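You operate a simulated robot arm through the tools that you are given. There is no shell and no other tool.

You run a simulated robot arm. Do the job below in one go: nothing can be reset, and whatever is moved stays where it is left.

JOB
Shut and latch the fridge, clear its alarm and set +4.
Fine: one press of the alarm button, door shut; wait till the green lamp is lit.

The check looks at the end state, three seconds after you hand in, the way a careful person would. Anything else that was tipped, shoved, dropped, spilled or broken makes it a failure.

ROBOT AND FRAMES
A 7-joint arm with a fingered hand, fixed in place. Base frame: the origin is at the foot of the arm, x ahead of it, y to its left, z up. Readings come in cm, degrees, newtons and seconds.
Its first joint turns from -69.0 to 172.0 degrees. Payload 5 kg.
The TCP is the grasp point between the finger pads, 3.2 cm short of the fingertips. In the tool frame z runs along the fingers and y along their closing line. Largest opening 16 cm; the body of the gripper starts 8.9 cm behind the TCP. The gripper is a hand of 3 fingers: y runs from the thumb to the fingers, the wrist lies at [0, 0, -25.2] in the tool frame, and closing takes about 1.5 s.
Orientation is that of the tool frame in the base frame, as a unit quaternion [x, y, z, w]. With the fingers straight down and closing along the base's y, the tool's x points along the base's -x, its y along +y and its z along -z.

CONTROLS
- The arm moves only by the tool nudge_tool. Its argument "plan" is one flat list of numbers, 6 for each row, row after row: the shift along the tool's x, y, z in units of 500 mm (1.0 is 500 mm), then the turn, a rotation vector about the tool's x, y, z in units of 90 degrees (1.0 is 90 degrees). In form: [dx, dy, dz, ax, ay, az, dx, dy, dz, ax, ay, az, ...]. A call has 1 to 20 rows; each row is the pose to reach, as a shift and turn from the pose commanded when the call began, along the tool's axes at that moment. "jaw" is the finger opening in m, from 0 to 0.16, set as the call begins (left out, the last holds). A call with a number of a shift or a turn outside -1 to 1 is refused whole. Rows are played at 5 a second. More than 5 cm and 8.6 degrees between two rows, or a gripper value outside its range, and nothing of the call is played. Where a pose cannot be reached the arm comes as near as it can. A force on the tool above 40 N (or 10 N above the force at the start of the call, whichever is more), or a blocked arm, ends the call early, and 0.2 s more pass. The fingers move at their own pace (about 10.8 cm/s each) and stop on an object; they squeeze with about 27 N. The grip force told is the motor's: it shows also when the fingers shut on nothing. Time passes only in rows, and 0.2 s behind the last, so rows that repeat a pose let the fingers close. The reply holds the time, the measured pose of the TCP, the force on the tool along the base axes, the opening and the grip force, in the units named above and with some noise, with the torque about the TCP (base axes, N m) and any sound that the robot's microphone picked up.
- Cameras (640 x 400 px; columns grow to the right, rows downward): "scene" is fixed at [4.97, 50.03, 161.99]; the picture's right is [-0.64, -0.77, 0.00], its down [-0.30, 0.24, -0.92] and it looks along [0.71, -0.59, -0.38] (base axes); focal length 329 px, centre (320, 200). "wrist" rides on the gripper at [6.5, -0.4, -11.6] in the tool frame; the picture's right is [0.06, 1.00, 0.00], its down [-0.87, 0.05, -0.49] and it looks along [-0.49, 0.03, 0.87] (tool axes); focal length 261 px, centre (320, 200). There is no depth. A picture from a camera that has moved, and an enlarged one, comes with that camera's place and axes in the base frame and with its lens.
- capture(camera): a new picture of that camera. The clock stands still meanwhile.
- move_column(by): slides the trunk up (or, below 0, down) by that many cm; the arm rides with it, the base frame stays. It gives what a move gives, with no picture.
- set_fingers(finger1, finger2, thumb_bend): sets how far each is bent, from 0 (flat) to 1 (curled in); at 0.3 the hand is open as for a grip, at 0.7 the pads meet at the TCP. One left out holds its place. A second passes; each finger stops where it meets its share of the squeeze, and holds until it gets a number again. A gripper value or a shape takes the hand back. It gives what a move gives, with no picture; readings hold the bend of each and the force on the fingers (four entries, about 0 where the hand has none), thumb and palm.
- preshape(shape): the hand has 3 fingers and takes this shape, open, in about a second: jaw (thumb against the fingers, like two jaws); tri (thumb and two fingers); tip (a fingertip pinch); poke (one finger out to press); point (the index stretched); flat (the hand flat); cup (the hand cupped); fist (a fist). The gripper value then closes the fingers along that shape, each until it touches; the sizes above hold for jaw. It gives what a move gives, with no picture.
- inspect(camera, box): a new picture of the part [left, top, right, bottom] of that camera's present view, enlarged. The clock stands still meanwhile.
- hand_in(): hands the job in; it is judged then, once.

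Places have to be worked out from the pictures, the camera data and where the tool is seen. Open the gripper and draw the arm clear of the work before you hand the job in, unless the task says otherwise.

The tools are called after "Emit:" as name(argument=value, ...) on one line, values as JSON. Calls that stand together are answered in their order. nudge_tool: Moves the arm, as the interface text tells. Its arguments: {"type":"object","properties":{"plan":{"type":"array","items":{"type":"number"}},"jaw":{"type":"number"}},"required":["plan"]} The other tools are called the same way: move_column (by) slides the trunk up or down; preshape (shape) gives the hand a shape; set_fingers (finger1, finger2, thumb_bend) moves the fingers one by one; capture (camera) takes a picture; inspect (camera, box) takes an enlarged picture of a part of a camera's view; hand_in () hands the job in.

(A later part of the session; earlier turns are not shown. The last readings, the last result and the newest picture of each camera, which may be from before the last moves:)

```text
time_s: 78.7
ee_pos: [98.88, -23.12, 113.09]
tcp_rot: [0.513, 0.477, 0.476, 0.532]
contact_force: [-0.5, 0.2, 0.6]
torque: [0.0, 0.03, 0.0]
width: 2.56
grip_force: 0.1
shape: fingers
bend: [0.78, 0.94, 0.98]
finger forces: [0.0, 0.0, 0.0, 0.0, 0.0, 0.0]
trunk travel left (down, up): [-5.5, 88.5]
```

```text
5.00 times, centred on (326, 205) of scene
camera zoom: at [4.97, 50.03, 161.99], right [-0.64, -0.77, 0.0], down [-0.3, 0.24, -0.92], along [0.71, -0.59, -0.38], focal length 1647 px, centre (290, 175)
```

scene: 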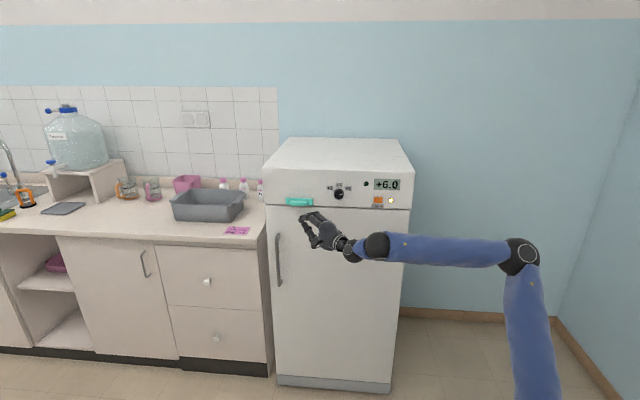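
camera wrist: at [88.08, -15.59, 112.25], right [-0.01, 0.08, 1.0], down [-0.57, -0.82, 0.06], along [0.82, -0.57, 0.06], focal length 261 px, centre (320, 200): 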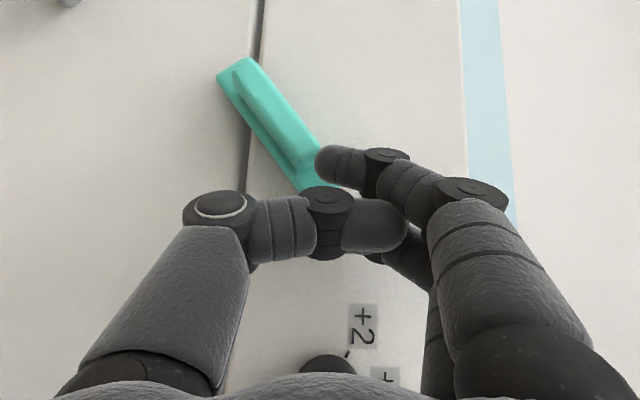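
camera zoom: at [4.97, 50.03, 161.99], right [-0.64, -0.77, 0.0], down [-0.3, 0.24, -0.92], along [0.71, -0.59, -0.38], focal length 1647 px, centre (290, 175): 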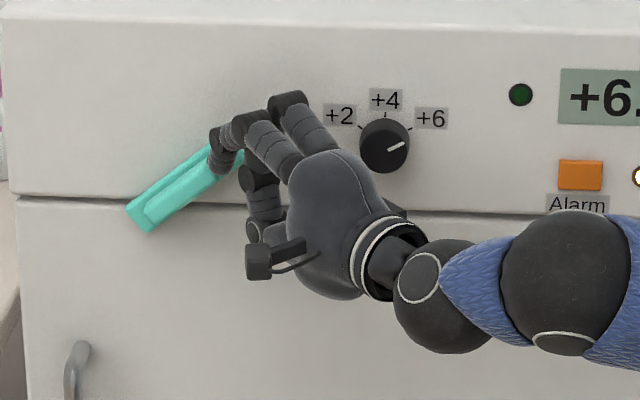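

No contact: the finger passed just in front of the bar, and the readings suggest the panel is ~1 cm deeper than I assumed (n≈90.5). I go back right and down, reach 1.3 cm deeper, and sweep again.

Emit:
nudge_tool(plan=[-0.0246, -0.024, -0.0205, 0, 0, 0, -0.0492, -0.048, -0.041, 0, 0, 0, -0.0658, -0.048, -0.021, 0, 0, 0, -0.0504, -0.048, -0.0082, 0, 0, 0, -0.0397, -0.048, 0.0008, 0, 0, 0, -0.0381, -0.035, 0.002, 0, 0, 0, -0.0366, -0.022, 0.0033, 0, 0, 0, -0.032, -0.012, 0.0072, 0, 0, 0, -0.0274, -0.006, 0.011, 0, 0, 0, -0.0212, -0.002, 0.0161, 0, 0, 0, -0.015, 0, 0.0212, 0, 0, 0, -0.0089, 0, 0.0264, 0, 0, 0])

Emit:
capture(camera="wrist")

Emit:
inspect(camera="scene", box=[262, 165, 390, 245])

```text
time_s: 81.3
ee_pos: [100.21, -23.7, 113.29]
tcp_rot: [0.512, 0.476, 0.476, 0.533]
contact_force: [-2.0, -2.2, 5.3]
torque: [0.14, -0.14, 0.0]
width: 2.56
grip_force: 3.2
shape: fingers
bend: [0.78, 0.94, 0.98]
finger forces: [6.3, 0.0, 0.1, 0.1, 0.0, 0.0]
trunk travel left (down, up): [-5.5, 88.5]
```

```text
taken
camera wrist: at [89.33, -16.22, 112.47], right [-0.01, 0.08, 1.0], down [-0.57, -0.82, 0.06], along [0.82, -0.57, 0.06], focal length 261 px, centre (320, 200)
```

wrist: 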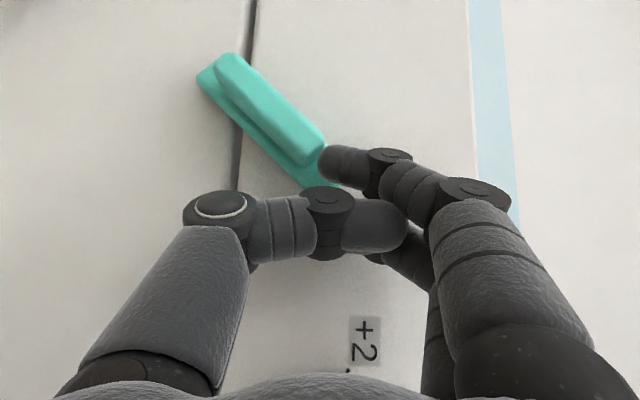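

```text
5.00 times, centred on (326, 205) of scene
camera zoom: at [4.97, 50.03, 161.99], right [-0.64, -0.77, 0.0], down [-0.3, 0.24, -0.92], along [0.71, -0.59, -0.38], focal length 1647 px, centre (290, 175)
```

zoom: 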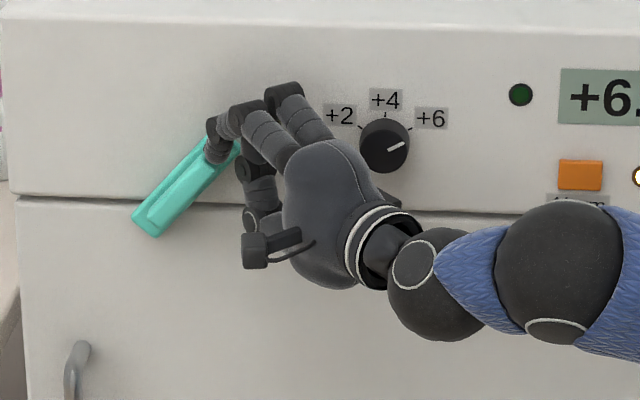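

Now there is contact (6 N) and the latch moved to ~48°, but the finger is against its end rather than under it. I go lower and further left this time before sweeping up.

Emit:
nudge_tool(plan=[-0.0231, 0, -0.0192, 0, 0, 0, -0.0461, -0.024, -0.0384, 0, 0, 0, -0.0461, -0.05, -0.0384, 0, 0, 0, -0.0308, -0.05, -0.0256, 0, 0, 0, -0.0154, -0.05, -0.0128, 0, 0, 0, -0.0046, -0.05, -0.0038, 0, 0, 0, -0.0031, -0.036, -0.0026, 0, 0, 0, 0, -0.024, 0, 0, 0, 0, 0.0046, -0.014, 0.0038, 0, 0, 0, 0.0108, -0.008, 0.009, 0, 0, 0, 0.0169, -0.004, 0.0141, 0, 0, 0, 0.0231, -0.002, 0.0192, 0, 0, 0])

Emit:
capture(camera="wrist")

Emit:
inspect(camera="scene", box=[262, 165, 390, 245])

```text
time_s: 83.9
ee_pos: [101.24, -23.07, 113.0]
tcp_rot: [0.513, 0.475, 0.477, 0.533]
contact_force: [-11.9, -19.3, 0.6]
torque: [-0.04, 0.0, -0.12]
width: 2.49
grip_force: 11.0
shape: fingers
bend: [0.81, 0.94, 0.99]
finger forces: [22.1, 0.0, 0.1, 0.1, 0.0, 0.1]
trunk travel left (down, up): [-5.5, 88.5]
```

```text
taken
camera wrist: at [90.35, -15.49, 112.36], right [-0.01, 0.08, 1.0], down [-0.57, -0.82, 0.06], along [0.82, -0.57, 0.06], focal length 261 px, centre (320, 200)
```

wrist: 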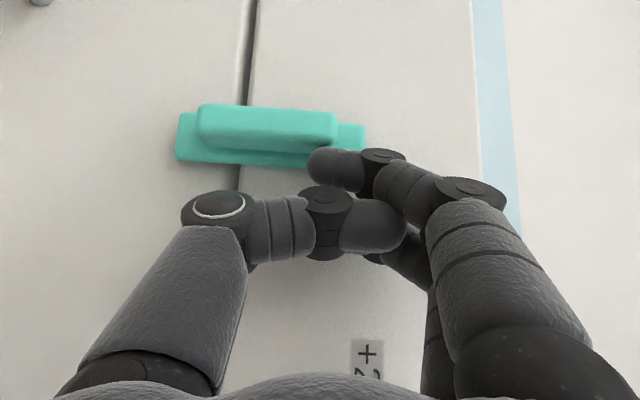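

```text
5.00 times, centred on (326, 205) of scene
camera zoom: at [4.97, 50.03, 161.99], right [-0.64, -0.77, 0.0], down [-0.3, 0.24, -0.92], along [0.71, -0.59, -0.38], focal length 1647 px, centre (290, 175)
```

zoom: 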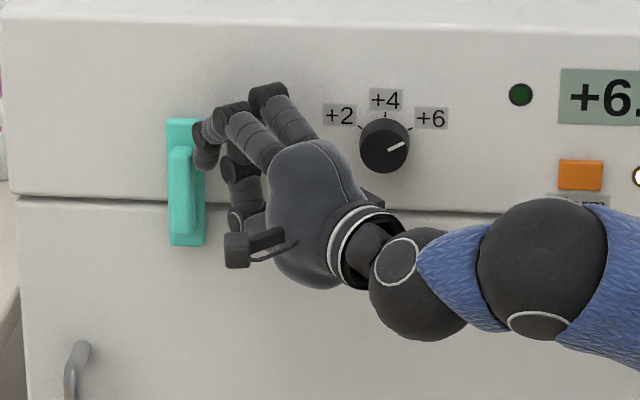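

The latch is now upright across the seam and resisting 22 N, so it is against its stop. I withdraw straight to the right, then back, and check.

Emit:
nudge_tool(plan=[-0.0185, 0, -0.0154, 0, 0, 0, -0.0385, 0, -0.032, 0, 0, 0, -0.0001, 0, -0.0781, 0, 0, 0, 0.0383, 0, -0.1243, 0, 0, 0])

Emit:
capture(camera="wrist")

Emit:
inspect(camera="scene", box=[262, 165, 422, 265])

```text
time_s: 84.9
ee_pos: [95.09, -20.06, 112.62]
tcp_rot: [0.513, 0.476, 0.476, 0.532]
contact_force: [-0.5, 0.6, -0.2]
torque: [-0.04, 0.0, 0.0]
width: 2.62
grip_force: 0.1
shape: fingers
bend: [0.79, 0.94, 0.99]
finger forces: [0.1, 0.0, 0.0, 0.1, 0.1, 0.0]
trunk travel left (down, up): [-5.5, 88.5]
```

```text
taken
camera wrist: at [84.25, -12.52, 111.99], right [-0.01, 0.08, 1.0], down [-0.57, -0.82, 0.06], along [0.82, -0.57, 0.06], focal length 261 px, centre (320, 200)
```

wrist: 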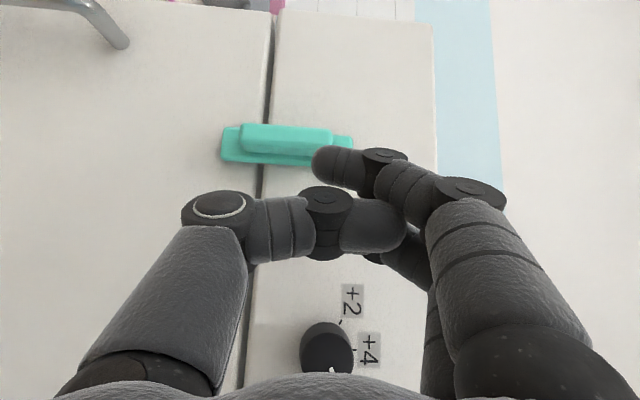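

```text
4.00 times, centred on (342, 215) of scene
camera zoom: at [4.97, 50.03, 161.99], right [-0.64, -0.77, 0.0], down [-0.3, 0.24, -0.92], along [0.71, -0.59, -0.38], focal length 1318 px, centre (232, 140)
```

zoom: 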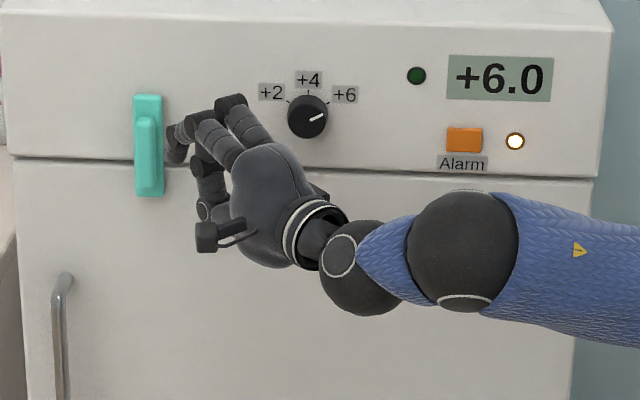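

The latch is upright and the door latched; the display sits at +6.0. Next is the dial: I open the hand to the jaw shape here, then move to a pre-grasp in front of the knob with the thumb below and fingers above.

Emit:
preshape(shape="jaw")

Emit:
nudge_tool(plan=[-0.0416, 0.0043, -0.0337, -0.0139, -0.0441, 0.031, -0.0831, 0.0086, -0.0674, -0.0278, -0.0882, 0.062, -0.1247, 0.013, -0.1012, -0.0418, -0.1324, 0.093, -0.1662, 0.0173, -0.1349, -0.0557, -0.1765, 0.124, -0.2078, 0.0216, -0.1686, -0.0696, -0.2206, 0.155], jaw=0.085)

Emit:
capture(camera="wrist")

Emit:
inspect(camera="scene", box=[262, 165, 422, 265])

```text
time_s: 85.8
ee_pos: [95.08, -19.89, 112.71]
tcp_rot: [0.513, 0.477, 0.476, 0.532]
contact_force: [0.5, -0.9, -0.1]
torque: [0.0, 0.03, -0.04]
width: 15.99
grip_force: 0.0
shape: jaw
bend: [0.3, 0.3, 0.3]
finger forces: [0.1, 0.1, 0.0, 0.1, 0.0, 0.0]
trunk travel left (down, up): [-5.5, 88.5]
```

```text
time_s: 87.0
ee_pos: [86.99, -30.64, 115.23]
tcp_rot: [0.608, 0.29, 0.469, 0.572]
contact_force: [-1.4, 0.9, 1.2]
torque: [0.04, 0.08, -0.04]
width: 8.53
grip_force: 0.0
shape: jaw
bend: [0.72, 0.72, 0.7]
finger forces: [0.0, 0.1, 0.1, 0.0, 0.0, 0.1]
out of reach, approached as far as the arm can: row 5
trunk travel left (down, up): [-5.5, 88.5]
```

```text
taken
camera wrist: at [79.23, -19.9, 115.36], right [-0.16, -0.12, 0.98], down [-0.79, -0.57, -0.2], along [0.59, -0.81, -0.01], focal length 261 px, centre (320, 200)
```

wrist: 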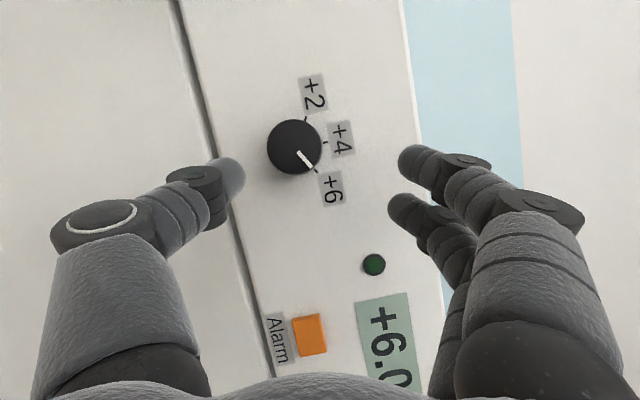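

```text
4.00 times, centred on (342, 215) of scene
camera zoom: at [4.97, 50.03, 161.99], right [-0.64, -0.77, 0.0], down [-0.3, 0.24, -0.92], along [0.71, -0.59, -0.38], focal length 1318 px, centre (232, 140)
```

zoom: 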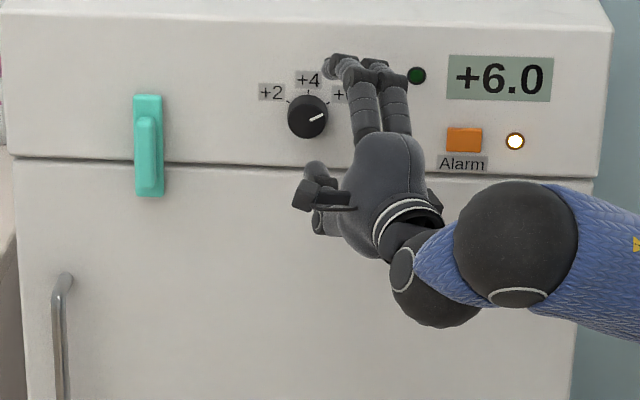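

I get a clear view of the dial: pointer on +6, ticks about 55° apart, knob roughly 1.7 cm below and 0.5 cm left of my tool axis. I shift to centre on it and move in until the fingertips straddle the knob.

Emit:
nudge_tool(plan=[0.005, -0.0165, 0, 0, 0, 0, 0.01, -0.033, 0.01, 0, 0, 0, 0.01, -0.033, 0.035, 0, 0, 0, 0.01, -0.033, 0.06, 0, 0, 0, 0.01, -0.033, 0.08, 0, 0, 0, 0.01, -0.033, 0.089, 0, 0, 0])

Emit:
capture(camera="wrist")

Emit:
inspect(camera="scene", box=[290, 165, 386, 225])

```text
time_s: 88.4
ee_pos: [91.44, -31.53, 114.21]
tcp_rot: [0.609, 0.287, 0.468, 0.573]
contact_force: [-27.0, 22.3, -0.7]
torque: [-1.0, -1.22, -0.89]
width: 8.4
grip_force: 0.0
shape: jaw
bend: [0.72, 0.76, 0.7]
finger forces: [0.0, 34.5, 0.0, 0.0, 0.1, 0.0]
out of reach, approached as far as the arm can: row 1, 2
trunk travel left (down, up): [-5.5, 88.5]
```

```text
taken
camera wrist: at [83.74, -20.74, 114.34], right [-0.16, -0.12, 0.98], down [-0.8, -0.57, -0.2], along [0.58, -0.81, -0.01], focal length 261 px, centre (320, 200)
```

wrist: 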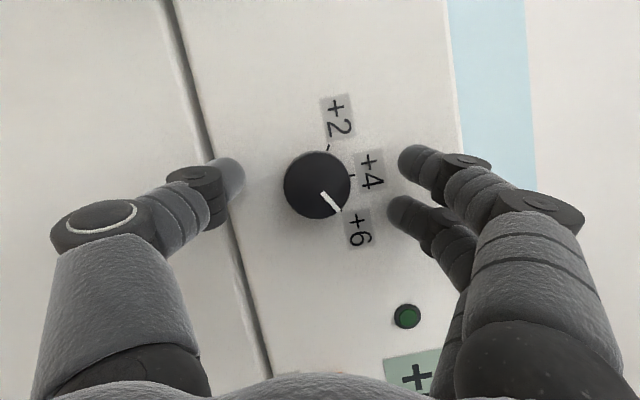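

```text
6.67 times, centred on (338, 195) of scene
camera zoom: at [4.97, 50.03, 161.99], right [-0.64, -0.77, 0.0], down [-0.3, 0.24, -0.92], along [0.71, -0.59, -0.38], focal length 2196 px, centre (200, 233)
```

zoom: 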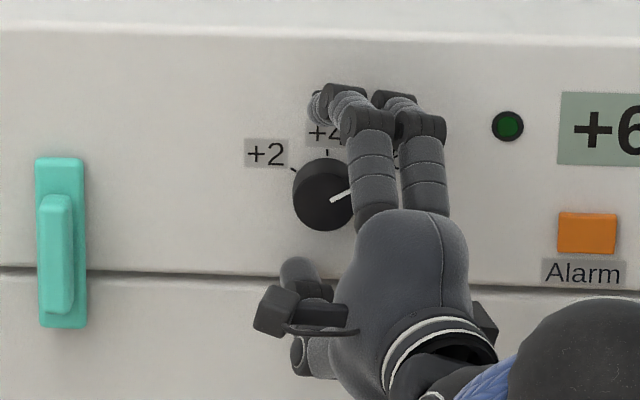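

Finger2 just touched the panel (34 N), and the knob is now centred between thumb and fingers. I back off 0.6 cm and close on the knob.

Emit:
nudge_tool(plan=[0, 0, -0.008, 0, 0, 0, 0, 0, -0.013, 0, 0, 0])

Emit:
nudge_tool(plan=[0, 0, 0, 0, 0, 0, 0, 0, 0, 0, 0, 0, 0, 0, 0, 0, 0, 0, 0, 0, 0, 0, 0, 0, 0, 0, 0, 0, 0, 0, 0, 0, 0, 0, 0, 0, 0, 0, 0, 0, 0, 0], jaw=0.03)

Emit:
capture(camera="wrist")

Emit:
inspect(camera="scene", box=[290, 165, 386, 225])

```text
time_s: 89.0
ee_pos: [91.07, -31.74, 113.9]
tcp_rot: [0.61, 0.286, 0.467, 0.573]
contact_force: [-12.0, 19.0, 0.2]
torque: [-0.95, -0.54, -0.27]
width: 8.43
grip_force: 0.1
shape: jaw
bend: [0.72, 0.74, 0.7]
finger forces: [0.0, 21.8, 0.1, 0.0, 0.1, 0.2]
trunk travel left (down, up): [-5.5, 88.5]
```

```text
time_s: 90.6
ee_pos: [90.94, -31.59, 114.09]
tcp_rot: [0.61, 0.286, 0.467, 0.573]
contact_force: [-28.2, 20.5, 6.6]
torque: [-1.15, -1.08, -0.86]
width: 4.0
grip_force: 0.1
shape: jaw
bend: [0.73, 0.73, 0.7]
finger forces: [0.0, 33.6, 0.1, 0.0, 3.7, 0.1]
trunk travel left (down, up): [-5.5, 88.5]
```

```text
taken
camera wrist: at [83.21, -20.79, 114.3], right [-0.16, -0.12, 0.98], down [-0.8, -0.57, -0.2], along [0.58, -0.81, -0.01], focal length 261 px, centre (320, 200)
```

wrist: 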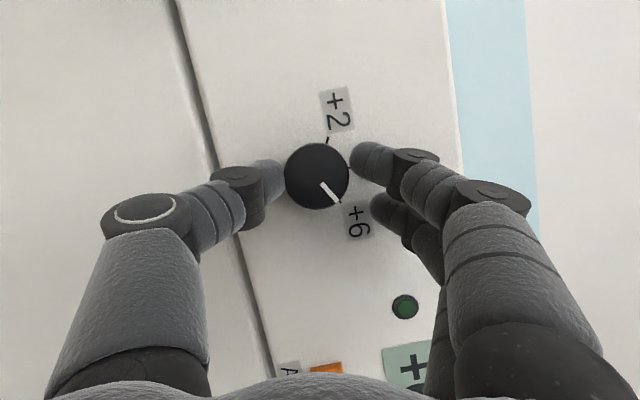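

```text
6.67 times, centred on (338, 195) of scene
camera zoom: at [4.97, 50.03, 161.99], right [-0.64, -0.77, 0.0], down [-0.3, 0.24, -0.92], along [0.71, -0.59, -0.38], focal length 2196 px, centre (200, 233)
```

zoom: 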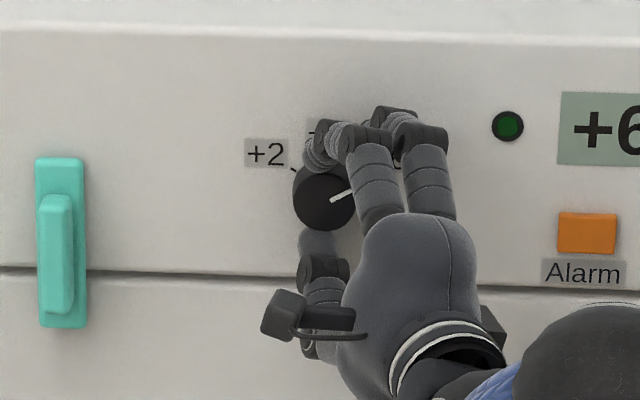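

Finger2 is pressing into the panel rather than gripping. I back out 0.8 cm and squeeze fully.

Emit:
nudge_tool(plan=[0, 0, -0.008, 0, 0, 0, 0, 0, -0.016, 0, 0, 0, 0, 0, -0.016, 0, 0, 0, 0, 0, -0.016, 0, 0, 0, 0, 0, -0.016, 0, 0, 0, 0, 0, -0.016, 0, 0, 0], jaw=0.0)

Emit:
capture(camera="wrist")

Emit:
inspect(camera="scene", box=[290, 165, 386, 225])

```text
time_s: 92.0
ee_pos: [90.62, -31.36, 113.59]
tcp_rot: [0.612, 0.286, 0.466, 0.572]
contact_force: [22.1, -2.1, 0.8]
torque: [-0.09, 0.03, 0.07]
width: 2.05
grip_force: 27.3
shape: jaw
bend: [0.67, 0.75, 0.7]
finger forces: [22.3, 5.3, 0.0, 0.0, 22.8, 0.1]
trunk travel left (down, up): [-5.5, 88.5]
```

```text
taken
camera wrist: at [82.99, -20.67, 113.76], right [-0.16, -0.13, 0.98], down [-0.8, -0.56, -0.2], along [0.58, -0.82, -0.01], focal length 261 px, centre (320, 200)
```

wrist: 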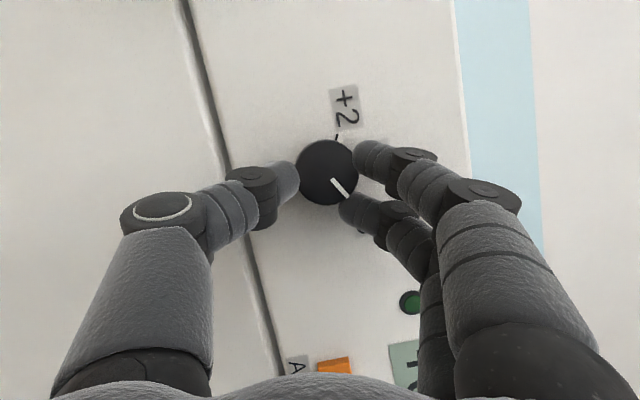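

```text
6.67 times, centred on (338, 195) of scene
camera zoom: at [4.97, 50.03, 161.99], right [-0.64, -0.77, 0.0], down [-0.3, 0.24, -0.92], along [0.71, -0.59, -0.38], focal length 2196 px, centre (200, 233)
```

zoom: 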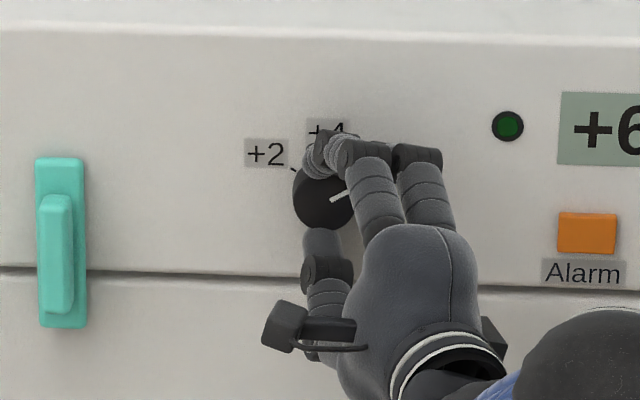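

The knob is gripped (finger1 22 N, thumb 23 N). I rotate the hand counter-clockwise about the knob's own axis by 30° first and check the pointer.

Emit:
nudge_tool(plan=[-0.0007, 0.0029, 0.0024, 0.0227, 0, -0.0627, -0.0012, 0.0058, 0.005, 0.0453, 0, -0.1255, -0.0013, 0.0088, 0.0075, 0.068, 0, -0.1882, -0.0012, 0.0117, 0.0076, 0.0907, 0, -0.2509, -0.0007, 0.0147, 0.0077, 0.1133, 0, -0.3137])

Emit:
capture(camera="wrist")

Emit:
inspect(camera="scene", box=[290, 165, 386, 225])

```text
time_s: 93.2
ee_pos: [90.71, -31.53, 114.49]
tcp_rot: [0.57, 0.468, 0.286, 0.612]
contact_force: [-10.6, 6.9, -16.1]
torque: [0.25, 0.5, 0.04]
width: 2.19
grip_force: 26.8
shape: jaw
bend: [0.68, 0.76, 0.7]
finger forces: [20.3, 5.6, 0.0, 0.0, 38.0, 0.0]
trunk travel left (down, up): [-5.5, 88.5]
```

```text
taken
camera wrist: at [82.85, -20.97, 113.47], right [0.21, 0.24, 0.95], down [-0.78, -0.55, 0.31], along [0.59, -0.8, 0.08], focal length 261 px, centre (320, 200)
```

wrist: 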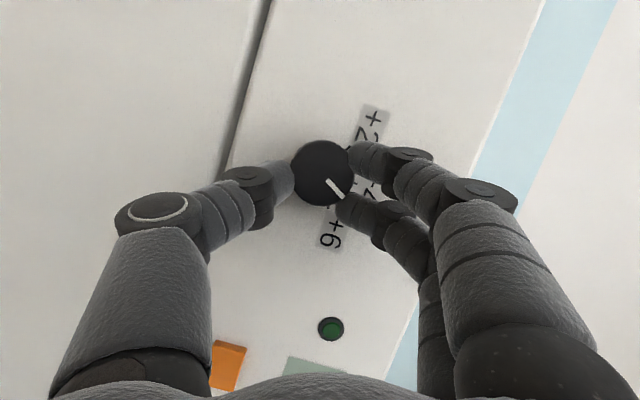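

```text
6.67 times, centred on (338, 195) of scene
camera zoom: at [4.97, 50.03, 161.99], right [-0.64, -0.77, 0.0], down [-0.3, 0.24, -0.92], along [0.71, -0.59, -0.38], focal length 2196 px, centre (200, 233)
```

zoom: 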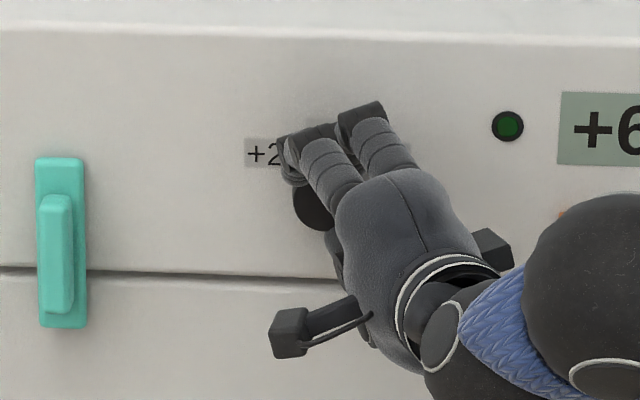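

The knob turns with the hand (about 30° so far). I continue another 26° toward +4.

Emit:
nudge_tool(plan=[-0.0007, 0.0029, -0.0003, 0.0227, 0, -0.0627, -0.0012, 0.0058, -0.0004, 0.0453, 0, -0.1255, -0.0013, 0.0088, -0.0005, 0.068, 0, -0.1882, -0.0012, 0.0117, -0.0004, 0.0907, 0, -0.2509, -0.0011, 0.0127, -0.0004, 0.0982, 0, -0.2718])

Emit:
capture(camera="wrist")

Emit:
inspect(camera="wrist", box=[272, 120, 400, 200])

```text
time_s: 93.7
ee_pos: [90.49, -31.82, 114.19]
tcp_rot: [0.544, 0.518, 0.236, 0.616]
contact_force: [3.0, 25.2, -3.9]
torque: [-0.1, -0.04, 0.64]
width: 2.24
grip_force: 27.0
shape: jaw
bend: [0.67, 0.75, 0.7]
finger forces: [29.1, 7.8, 0.0, 0.1, 25.0, 0.0]
out of reach, approached as far as the arm can: row 1, 2
trunk travel left (down, up): [-5.5, 88.5]
stopped in row 2: the force on the tool passed its limit at 44 N (the readings are from after the stop); the commanded pose is now the measured one
```

```text
taken
camera wrist: at [82.44, -21.48, 112.9], right [0.29, 0.35, 0.89], down [-0.73, -0.52, 0.44], along [0.62, -0.78, 0.1], focal length 261 px, centre (320, 200)
```

wrist: 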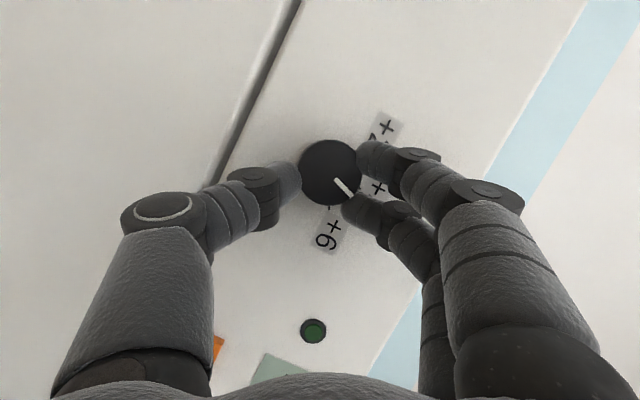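

```text
5.00 times, centred on (336, 160) of wrist
camera zoom: at [82.44, -21.48, 112.9], right [0.29, 0.35, 0.89], down [-0.73, -0.52, 0.44], along [0.62, -0.78, 0.1], focal length 1303 px, centre (240, 400)
```

zoom: 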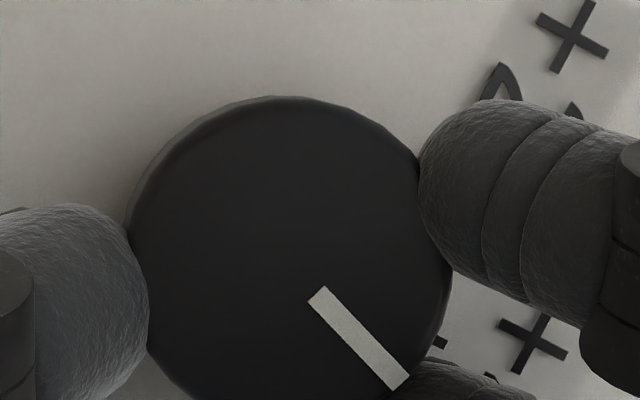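

The hand has turned the knob about 39° of the needed ~56° before reaching the arm's limit. I open, back off slightly, and rotate the hand back clockwise about the knob axis to take a fresh grip.

Emit:
nudge_tool(plan=[0, 0, 0, 0, 0, 0, 0, 0, 0, 0, 0, 0, 0, 0, 0, 0, 0, 0, 0, 0, -0.02, 0, 0, 0, 0, 0, -0.04, 0, 0, 0], jaw=0.09)

Emit:
capture(camera="wrist")

Emit:
inspect(camera="scene", box=[290, 165, 386, 225])

```text
time_s: 94.9
ee_pos: [88.57, -31.9, 114.29]
tcp_rot: [0.544, 0.517, 0.238, 0.616]
contact_force: [0.3, -0.5, 0.3]
torque: [-0.01, -0.07, 0.01]
width: 8.89
grip_force: 0.1
shape: jaw
bend: [0.72, 0.72, 0.7]
finger forces: [0.1, 0.1, 0.0, 0.1, 0.0, 0.1]
out of reach, approached as far as the arm can: row 5
trunk travel left (down, up): [-5.5, 88.5]
```

```text
taken
camera wrist: at [80.48, -21.62, 113.02], right [0.29, 0.35, 0.89], down [-0.73, -0.52, 0.44], along [0.61, -0.78, 0.1], focal length 261 px, centre (320, 200)
```

wrist: 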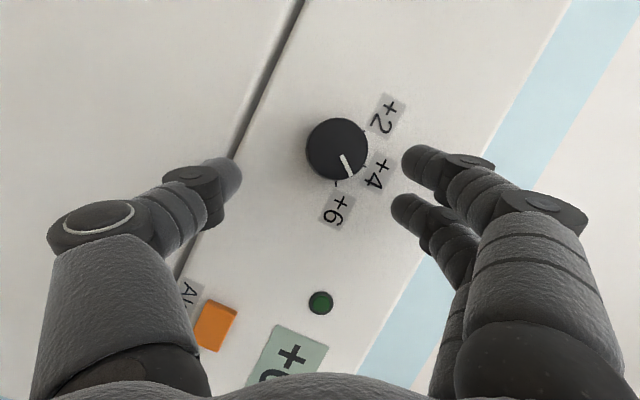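

```text
6.67 times, centred on (338, 195) of scene
camera zoom: at [4.97, 50.03, 161.99], right [-0.64, -0.77, 0.0], down [-0.3, 0.24, -0.92], along [0.71, -0.59, -0.38], focal length 2196 px, centre (200, 233)
```

zoom: 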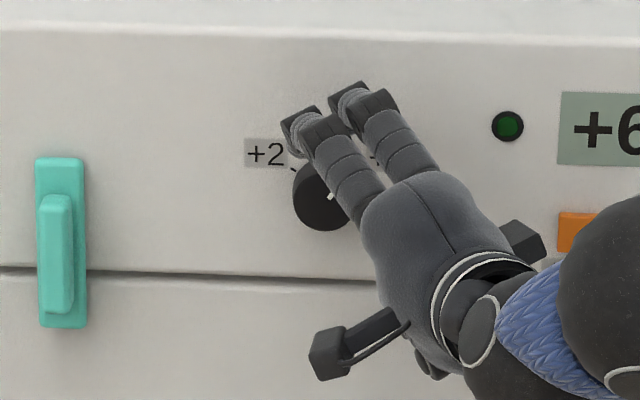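

Emit:
inspect(camera="wrist", box=[290, 90, 418, 230])

```text
2.86 times, centred on (354, 160) of wrist
camera zoom: at [80.48, -21.62, 113.02], right [0.29, 0.35, 0.89], down [-0.73, -0.52, 0.44], along [0.61, -0.78, 0.1], focal length 745 px, centre (223, 314)
```

zoom: 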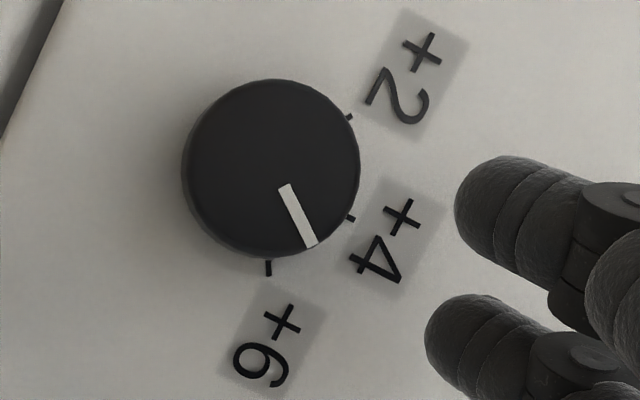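

The pointer is now about 27° past +6, with ~33° left to +4. I rotate the hand back to the starting roll, re-centred on the knob, and move in again with the fingers open.

Emit:
nudge_tool(plan=[0.0059, 0.001, 0.0012, -0.0232, -0.0023, 0.0675, 0.0118, 0.0021, 0.0023, -0.0463, -0.0045, 0.135, 0.0177, 0.0031, 0.0035, -0.0695, -0.0068, 0.2025, 0.0236, 0.0041, 0.0047, -0.0927, -0.0091, 0.2699, 0.0295, 0.0052, 0.0058, -0.1158, -0.0113, 0.3374, 0.0354, 0.0062, 0.007, -0.139, -0.0136, 0.4049, 0.0341, 0.0092, 0.0217, -0.139, -0.0136, 0.4049, 0.0328, 0.0121, 0.0363, -0.139, -0.0136, 0.4049])

Emit:
capture(camera="wrist")

```text
time_s: 96.7
ee_pos: [90.97, -31.21, 114.09]
tcp_rot: [0.613, 0.284, 0.464, 0.572]
contact_force: [0.2, -0.1, 0.5]
torque: [0.01, -0.01, 0.0]
width: 8.96
grip_force: 0.1
shape: jaw
bend: [0.72, 0.72, 0.7]
finger forces: [0.1, 0.0, 0.0, 0.0, 0.0, 0.0]
trunk travel left (down, up): [-5.5, 88.5]
```

```text
taken
camera wrist: at [83.38, -20.32, 114.31], right [-0.16, -0.13, 0.98], down [-0.8, -0.56, -0.2], along [0.57, -0.82, -0.02], focal length 261 px, centre (320, 200)
```

wrist: 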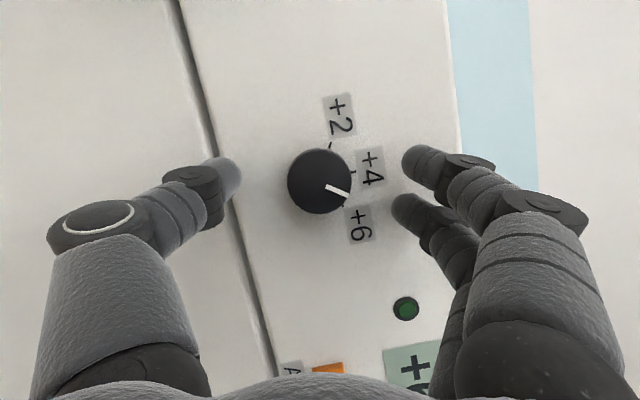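

The knob is well centred between the fingers. I roll 10° further clockwise around it to gain range, then close the grip.

Emit:
nudge_tool(plan=[0.0001, -0.0013, 0, -0.0185, 0, 0.0523, 0.0002, -0.0026, 0.0001, -0.037, 0, 0.1046])

Emit:
nudge_tool(plan=[0, 0, 0, 0, 0, 0, 0, 0, 0, 0, 0, 0, 0, 0, 0, 0, 0, 0, 0, 0, 0, 0, 0, 0, 0, 0, 0, 0, 0, 0, 0, 0, 0, 0, 0, 0, 0, 0, 0, 0, 0, 0], jaw=0.0)

Emit:
capture(camera="wrist")

```text
time_s: 97.3
ee_pos: [91.41, -31.15, 114.22]
tcp_rot: [0.615, 0.222, 0.52, 0.55]
contact_force: [-8.0, 14.4, 0.8]
torque: [-0.63, -0.28, -0.26]
width: 8.79
grip_force: 0.1
shape: jaw
bend: [0.72, 0.73, 0.7]
finger forces: [0.0, 15.6, 0.1, 0.1, 0.0, 0.0]
out of reach, approached as far as the arm can: row 2
trunk travel left (down, up): [-5.5, 88.5]
```

```text
time_s: 98.9
ee_pos: [91.42, -31.25, 114.04]
tcp_rot: [0.615, 0.222, 0.518, 0.551]
contact_force: [-11.2, 24.9, -14.2]
torque: [0.25, 0.32, 0.53]
width: 2.8
grip_force: 26.7
shape: jaw
bend: [0.7, 0.76, 0.7]
finger forces: [19.6, 2.3, 0.1, 0.0, 38.9, 0.0]
trunk travel left (down, up): [-5.5, 88.5]
```

```text
taken
camera wrist: at [83.88, -20.51, 114.66], right [-0.27, -0.24, 0.93], down [-0.77, -0.53, -0.36], along [0.58, -0.81, -0.04], focal length 261 px, centre (320, 200)
```

wrist: 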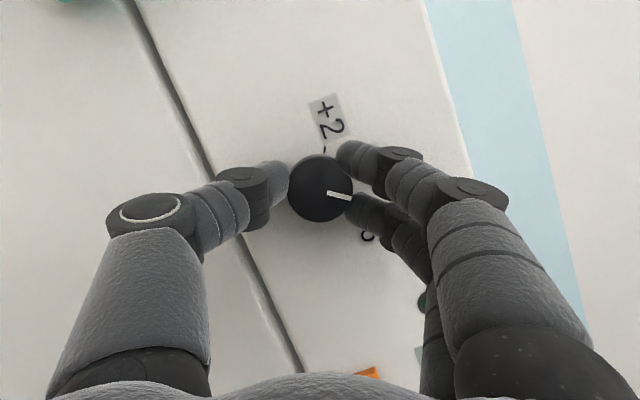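

Gripped again. I rotate the hand counter-clockwise about the knob axis by 36°, easing back slightly to relieve the push on the panel.

Emit:
nudge_tool(plan=[-0.0001, 0.0008, -0.003, 0.0227, 0.0002, -0.0627, -0.0001, 0.0016, -0.006, 0.0455, 0.0004, -0.1255, 0, 0.0024, -0.008, 0.0682, 0.0006, -0.1882, 0.0002, 0.0032, -0.008, 0.0909, 0.0008, -0.2509, 0.0004, 0.004, -0.008, 0.1137, 0.001, -0.3137, 0.0008, 0.0047, -0.008, 0.1364, 0.0012, -0.3764])

Emit:
capture(camera="wrist")

```text
time_s: 100.3
ee_pos: [91.27, -31.31, 114.09]
tcp_rot: [0.58, 0.444, 0.309, 0.609]
contact_force: [18.0, 17.8, -7.2]
torque: [-0.07, 0.0, 0.58]
width: 2.43
grip_force: 26.7
shape: jaw
bend: [0.66, 0.76, 0.7]
finger forces: [30.1, 2.4, 0.1, 0.0, 24.2, 0.1]
trunk travel left (down, up): [-5.5, 88.5]
```

```text
taken
camera wrist: at [83.6, -20.53, 113.4], right [0.17, 0.19, 0.97], down [-0.79, -0.55, 0.25], along [0.58, -0.81, 0.06], focal length 261 px, centre (320, 200)
```

wrist: 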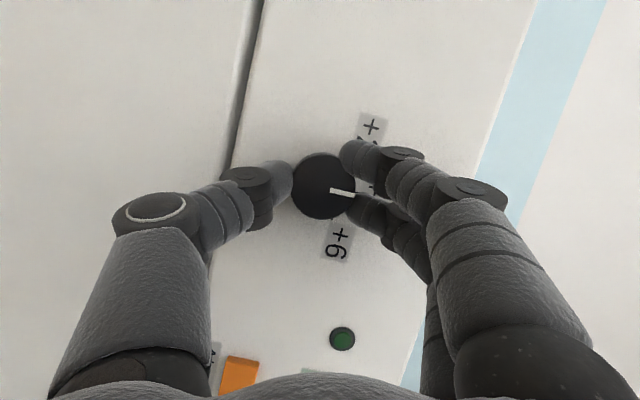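

The rotation completed. I zoom in on the pointer and ticks.

Emit:
inspect(camera="wrist", box=[272, 110, 400, 270])

Emit:
inspect(camera="scene", box=[310, 170, 374, 210])

```text
2.50 times, centred on (336, 190) of wrist
camera zoom: at [83.6, -20.53, 113.4], right [0.17, 0.19, 0.97], down [-0.79, -0.55, 0.25], along [0.58, -0.81, 0.06], focal length 652 px, centre (280, 225)
```

zoom: 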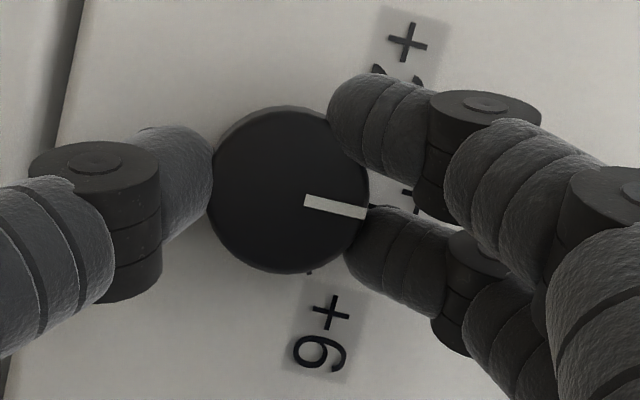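

```text
10.00 times, centred on (342, 190) of scene
camera zoom: at [4.97, 50.03, 161.99], right [-0.64, -0.77, 0.0], down [-0.3, 0.24, -0.92], along [0.71, -0.59, -0.38], focal length 3294 px, centre (100, 300)
```

zoom: 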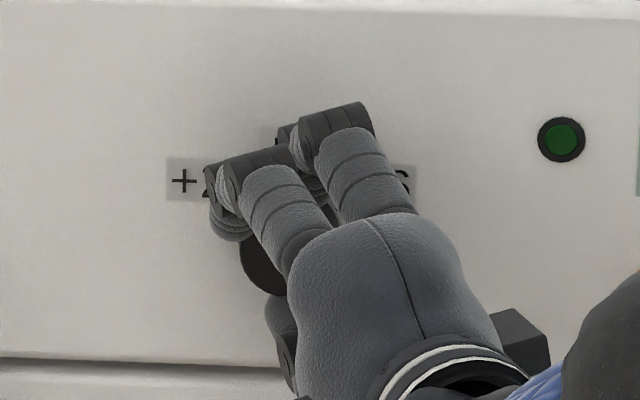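

The pointer now meets the +4 tick. I open the fingers and back away, then verify the dial.

Emit:
nudge_tool(plan=[0, 0, 0, 0, 0, 0, 0, 0, 0, 0, 0, 0, 0, 0, 0, 0, 0, 0, 0, 0, -0.02, 0, 0, 0, 0, 0, -0.05, 0, 0, 0], jaw=0.09)

Emit:
capture(camera="wrist")

Emit:
inspect(camera="wrist", box=[272, 90, 420, 240])

```text
time_s: 101.5
ee_pos: [88.87, -30.71, 114.56]
tcp_rot: [0.579, 0.445, 0.312, 0.607]
contact_force: [-0.1, -0.7, -0.5]
torque: [0.03, -0.02, 0.0]
width: 8.93
grip_force: 0.1
shape: jaw
bend: [0.72, 0.72, 0.7]
finger forces: [0.0, 0.0, 0.1, 0.1, 0.0, 0.0]
out of reach, approached as far as the arm can: row 5
trunk travel left (down, up): [-5.5, 88.5]
```

```text
taken
camera wrist: at [81.03, -20.05, 113.71], right [0.16, 0.19, 0.97], down [-0.79, -0.56, 0.24], along [0.59, -0.81, 0.06], focal length 261 px, centre (320, 200)
```

wrist: 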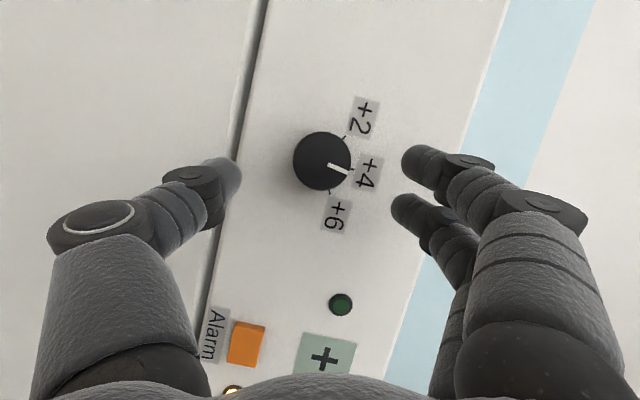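

```text
2.67 times, centred on (346, 165) of wrist
camera zoom: at [81.03, -20.05, 113.71], right [0.16, 0.19, 0.97], down [-0.79, -0.56, 0.24], along [0.59, -0.81, 0.06], focal length 695 px, centre (251, 293)
```

zoom: 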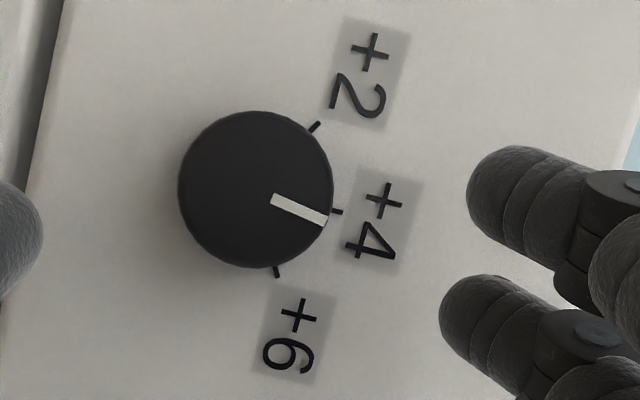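

After release the pointer sits about 7° short of +4 (it sprang back a little). I re-grip with room to turn and give it another ~14°, which should relax onto +4.

Emit:
nudge_tool(plan=[0.0041, -0.0012, 0, -0.0241, -0.002, 0.0663, 0.0082, -0.0023, 0, -0.0482, -0.0041, 0.1326, 0.0123, -0.0035, 0.005, -0.0723, -0.0061, 0.1989, 0.0123, -0.0035, 0.0225, -0.0723, -0.0061, 0.1989, 0.0123, -0.0035, 0.0406, -0.0723, -0.0061, 0.1989])

Emit:
nudge_tool(plan=[0, 0, 0, 0, 0, 0, 0, 0, 0, 0, 0, 0, 0, 0, 0, 0, 0, 0, 0, 0, 0, 0, 0, 0, 0, 0, 0, 0, 0, 0, 0, 0, 0, 0, 0, 0, 0, 0, 0, 0, 0, 0], jaw=0.0)

Emit:
capture(camera="wrist")

```text
time_s: 102.7
ee_pos: [90.99, -31.02, 113.91]
tcp_rot: [0.609, 0.326, 0.422, 0.587]
contact_force: [-0.5, 0.7, 0.6]
torque: [0.01, 0.03, 0.03]
width: 8.95
grip_force: 0.0
shape: jaw
bend: [0.72, 0.72, 0.7]
finger forces: [0.0, 0.0, 0.0, 0.0, 0.0, 0.0]
trunk travel left (down, up): [-5.5, 88.5]
```

```text
time_s: 104.3
ee_pos: [90.93, -31.02, 113.98]
tcp_rot: [0.609, 0.328, 0.421, 0.586]
contact_force: [1.3, -0.4, 0.5]
torque: [-0.07, -0.09, 0.0]
width: 2.76
grip_force: 26.9
shape: jaw
bend: [0.73, 0.73, 0.7]
finger forces: [11.3, 10.9, 0.0, 0.0, 23.5, 0.1]
trunk travel left (down, up): [-5.5, 88.5]
```

```text
taken
camera wrist: at [83.46, -20.12, 113.95], right [-0.07, -0.04, 1.0], down [-0.82, -0.57, -0.08], along [0.57, -0.82, 0.0], focal length 261 px, centre (320, 200)
```

wrist: 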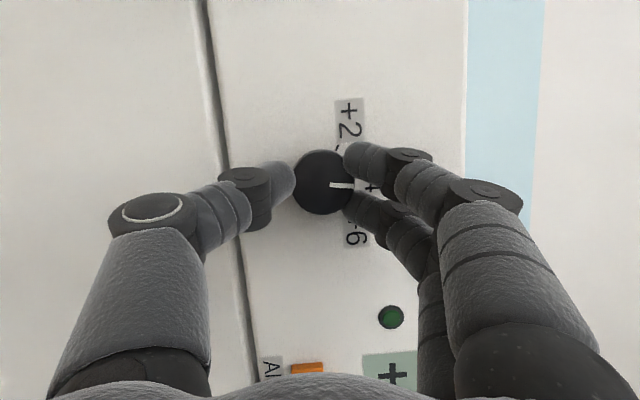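

A balanced grip this time (11 N + 11 N against 23 N) with the pointer about 9° off vertical. I rotate 12° and check.

Emit:
nudge_tool(plan=[-0.0003, 0.0011, -0.0001, 0.0182, -0.0001, -0.0524, -0.0006, 0.0022, -0.0002, 0.0363, -0.0002, -0.1049, -0.0007, 0.0026, -0.0002, 0.0436, -0.0002, -0.1258, -0.0007, 0.0026, -0.0002, 0.0436, -0.0002, -0.1258])

Emit:
inspect(camera="wrist", box=[272, 110, 400, 270])

```text
time_s: 105.3
ee_pos: [90.83, -31.11, 114.1]
tcp_rot: [0.593, 0.4, 0.35, 0.605]
contact_force: [6.1, -1.0, 3.0]
torque: [-0.09, -0.16, 0.05]
width: 2.69
grip_force: 27.0
shape: jaw
bend: [0.72, 0.73, 0.7]
finger forces: [12.2, 11.8, 0.1, 0.1, 22.4, 0.1]
trunk travel left (down, up): [-5.5, 88.5]
```

```text
2.50 times, centred on (336, 190) of wrist
camera zoom: at [83.36, -20.18, 113.56], right [0.08, 0.11, 0.99], down [-0.82, -0.56, 0.12], along [0.57, -0.82, 0.04], focal length 652 px, centre (280, 225)
```

zoom: 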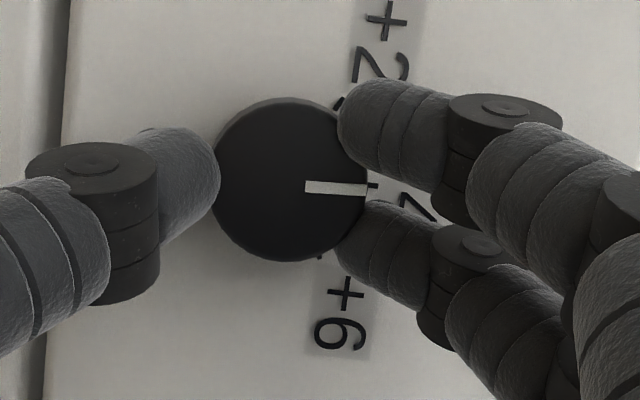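

Gripped, the pointer reads about 4–5° past +4 toward +2. I release gently and re-measure.

Emit:
nudge_tool(plan=[0, 0, 0, 0, 0, 0, 0, 0, 0, 0, 0, 0, 0, 0, 0, 0, 0, 0, 0, 0, -0.02, 0, 0, 0, 0, 0, -0.05, 0, 0, 0], jaw=0.09)

Emit:
capture(camera="wrist")

Emit:
inspect(camera="wrist", box=[272, 90, 420, 240])

```text
time_s: 106.5
ee_pos: [88.64, -29.97, 113.93]
tcp_rot: [0.592, 0.401, 0.353, 0.603]
contact_force: [-0.6, 0.3, 0.0]
torque: [-0.01, 0.0, -0.01]
width: 8.94
grip_force: 0.0
shape: jaw
bend: [0.72, 0.72, 0.7]
finger forces: [0.1, 0.1, 0.1, 0.1, 0.0, 0.0]
out of reach, approached as far as the arm can: row 5
trunk travel left (down, up): [-5.5, 88.5]
```

```text
taken
camera wrist: at [81.0, -19.29, 113.44], right [0.08, 0.11, 0.99], down [-0.81, -0.57, 0.12], along [0.58, -0.82, 0.04], focal length 261 px, centre (320, 200)
```

wrist: 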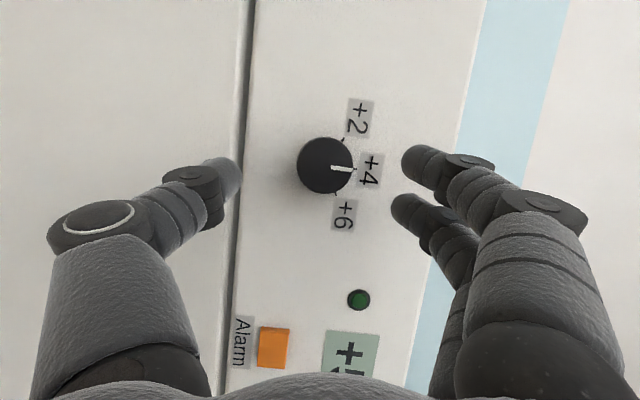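

```text
2.67 times, centred on (346, 165) of wrist
camera zoom: at [81.0, -19.29, 113.44], right [0.08, 0.11, 0.99], down [-0.81, -0.57, 0.12], along [0.58, -0.82, 0.04], focal length 695 px, centre (251, 293)
```

zoom: 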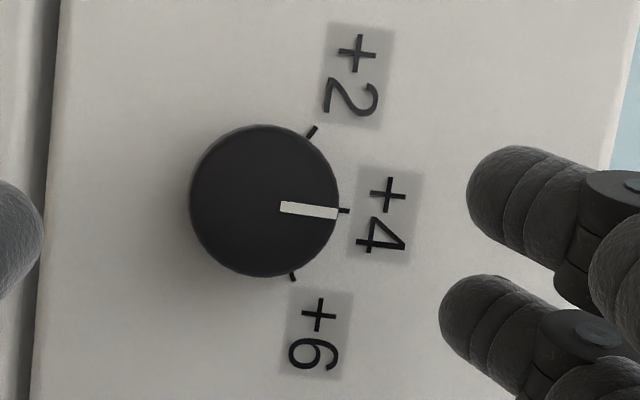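

The pointer is now within about 2° of the +4 tick and the display is dropping. Next I move right to stand in front of the alarm button (u≈27.7, z≈112.4), staying ~6 cm off the panel.

Emit:
nudge_tool(plan=[-0.0565, -0.0124, -0.0216, -0.0022, -0.0211, 0.0086, -0.113, -0.0247, -0.0431, -0.0044, -0.0423, 0.0172, -0.1694, -0.0371, -0.0647, -0.0065, -0.0634, 0.0258, -0.2259, -0.0494, -0.0862, -0.0087, -0.0846, 0.0344, -0.2824, -0.0618, -0.1078, -0.0109, -0.1057, 0.043])

Emit:
capture(camera="wrist")

Emit:
capture(camera="scene")

```text
time_s: 107.7
ee_pos: [77.75, -41.2, 112.61]
tcp_rot: [0.628, 0.328, 0.324, 0.627]
contact_force: [-0.4, 0.2, -0.3]
torque: [0.0, 0.01, -0.06]
width: 8.93
grip_force: 0.1
shape: jaw
bend: [0.72, 0.72, 0.7]
finger forces: [0.1, 0.0, 0.0, 0.0, 0.1, 0.1]
out of reach, approached as far as the arm can: row 5
trunk travel left (down, up): [-5.5, 88.5]
```

```text
taken
camera wrist: at [72.08, -29.28, 112.25], right [0.04, 0.05, 1.0], down [-0.9, -0.43, 0.06], along [0.43, -0.9, 0.03], focal length 261 px, centre (320, 200)
```

wrist: 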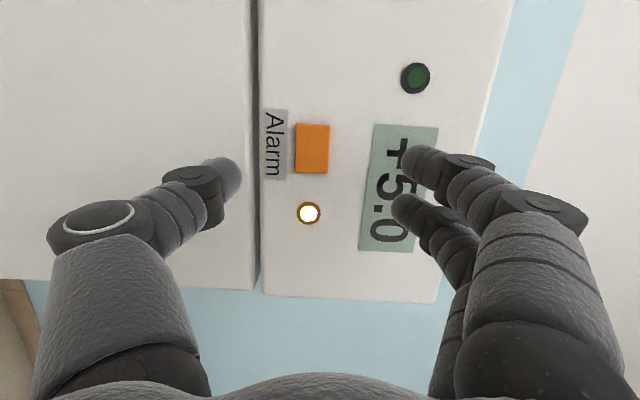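

```text
taken
```

scene: 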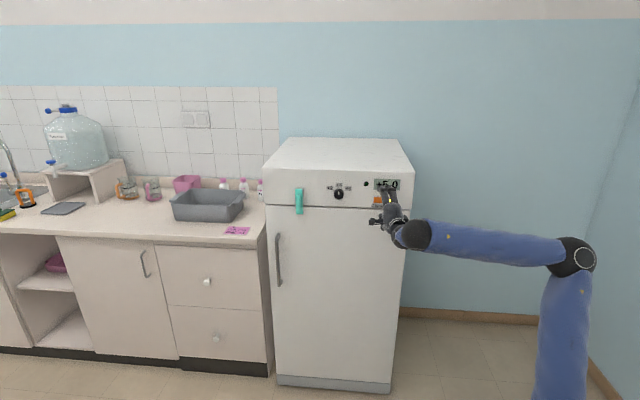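

The button is right where finger1's tip will be, about 1 cm lower; the display reads +5.0 and falling. I curl finger2 and the thumb and keep finger1 on the axis as the pressing finger.

Emit:
set_fingers(finger1=0.8, finger2=1.0, thumb_bend=1.0)

Emit:
capture(camera="wrist")

```text
time_s: 108.7
ee_pos: [77.76, -41.22, 112.53]
tcp_rot: [0.627, 0.328, 0.324, 0.628]
contact_force: [-0.5, 0.5, 0.9]
torque: [-0.03, 0.0, -0.01]
width: 0.15
grip_force: 0.1
shape: fingers
bend: [0.8, 0.86, 0.79]
finger forces: [0.0, 0.1, 0.1, 0.0, 0.0, 0.0]
trunk travel left (down, up): [-5.5, 88.5]
```

```text
taken
camera wrist: at [72.08, -29.33, 112.24], right [0.04, 0.05, 1.0], down [-0.9, -0.43, 0.06], along [0.43, -0.9, 0.03], focal length 261 px, centre (320, 200)
```

wrist: 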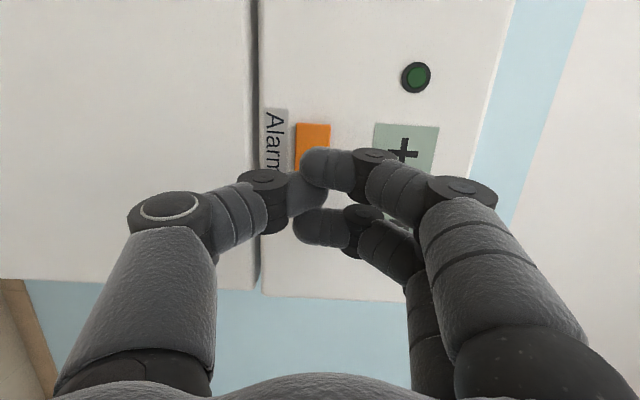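

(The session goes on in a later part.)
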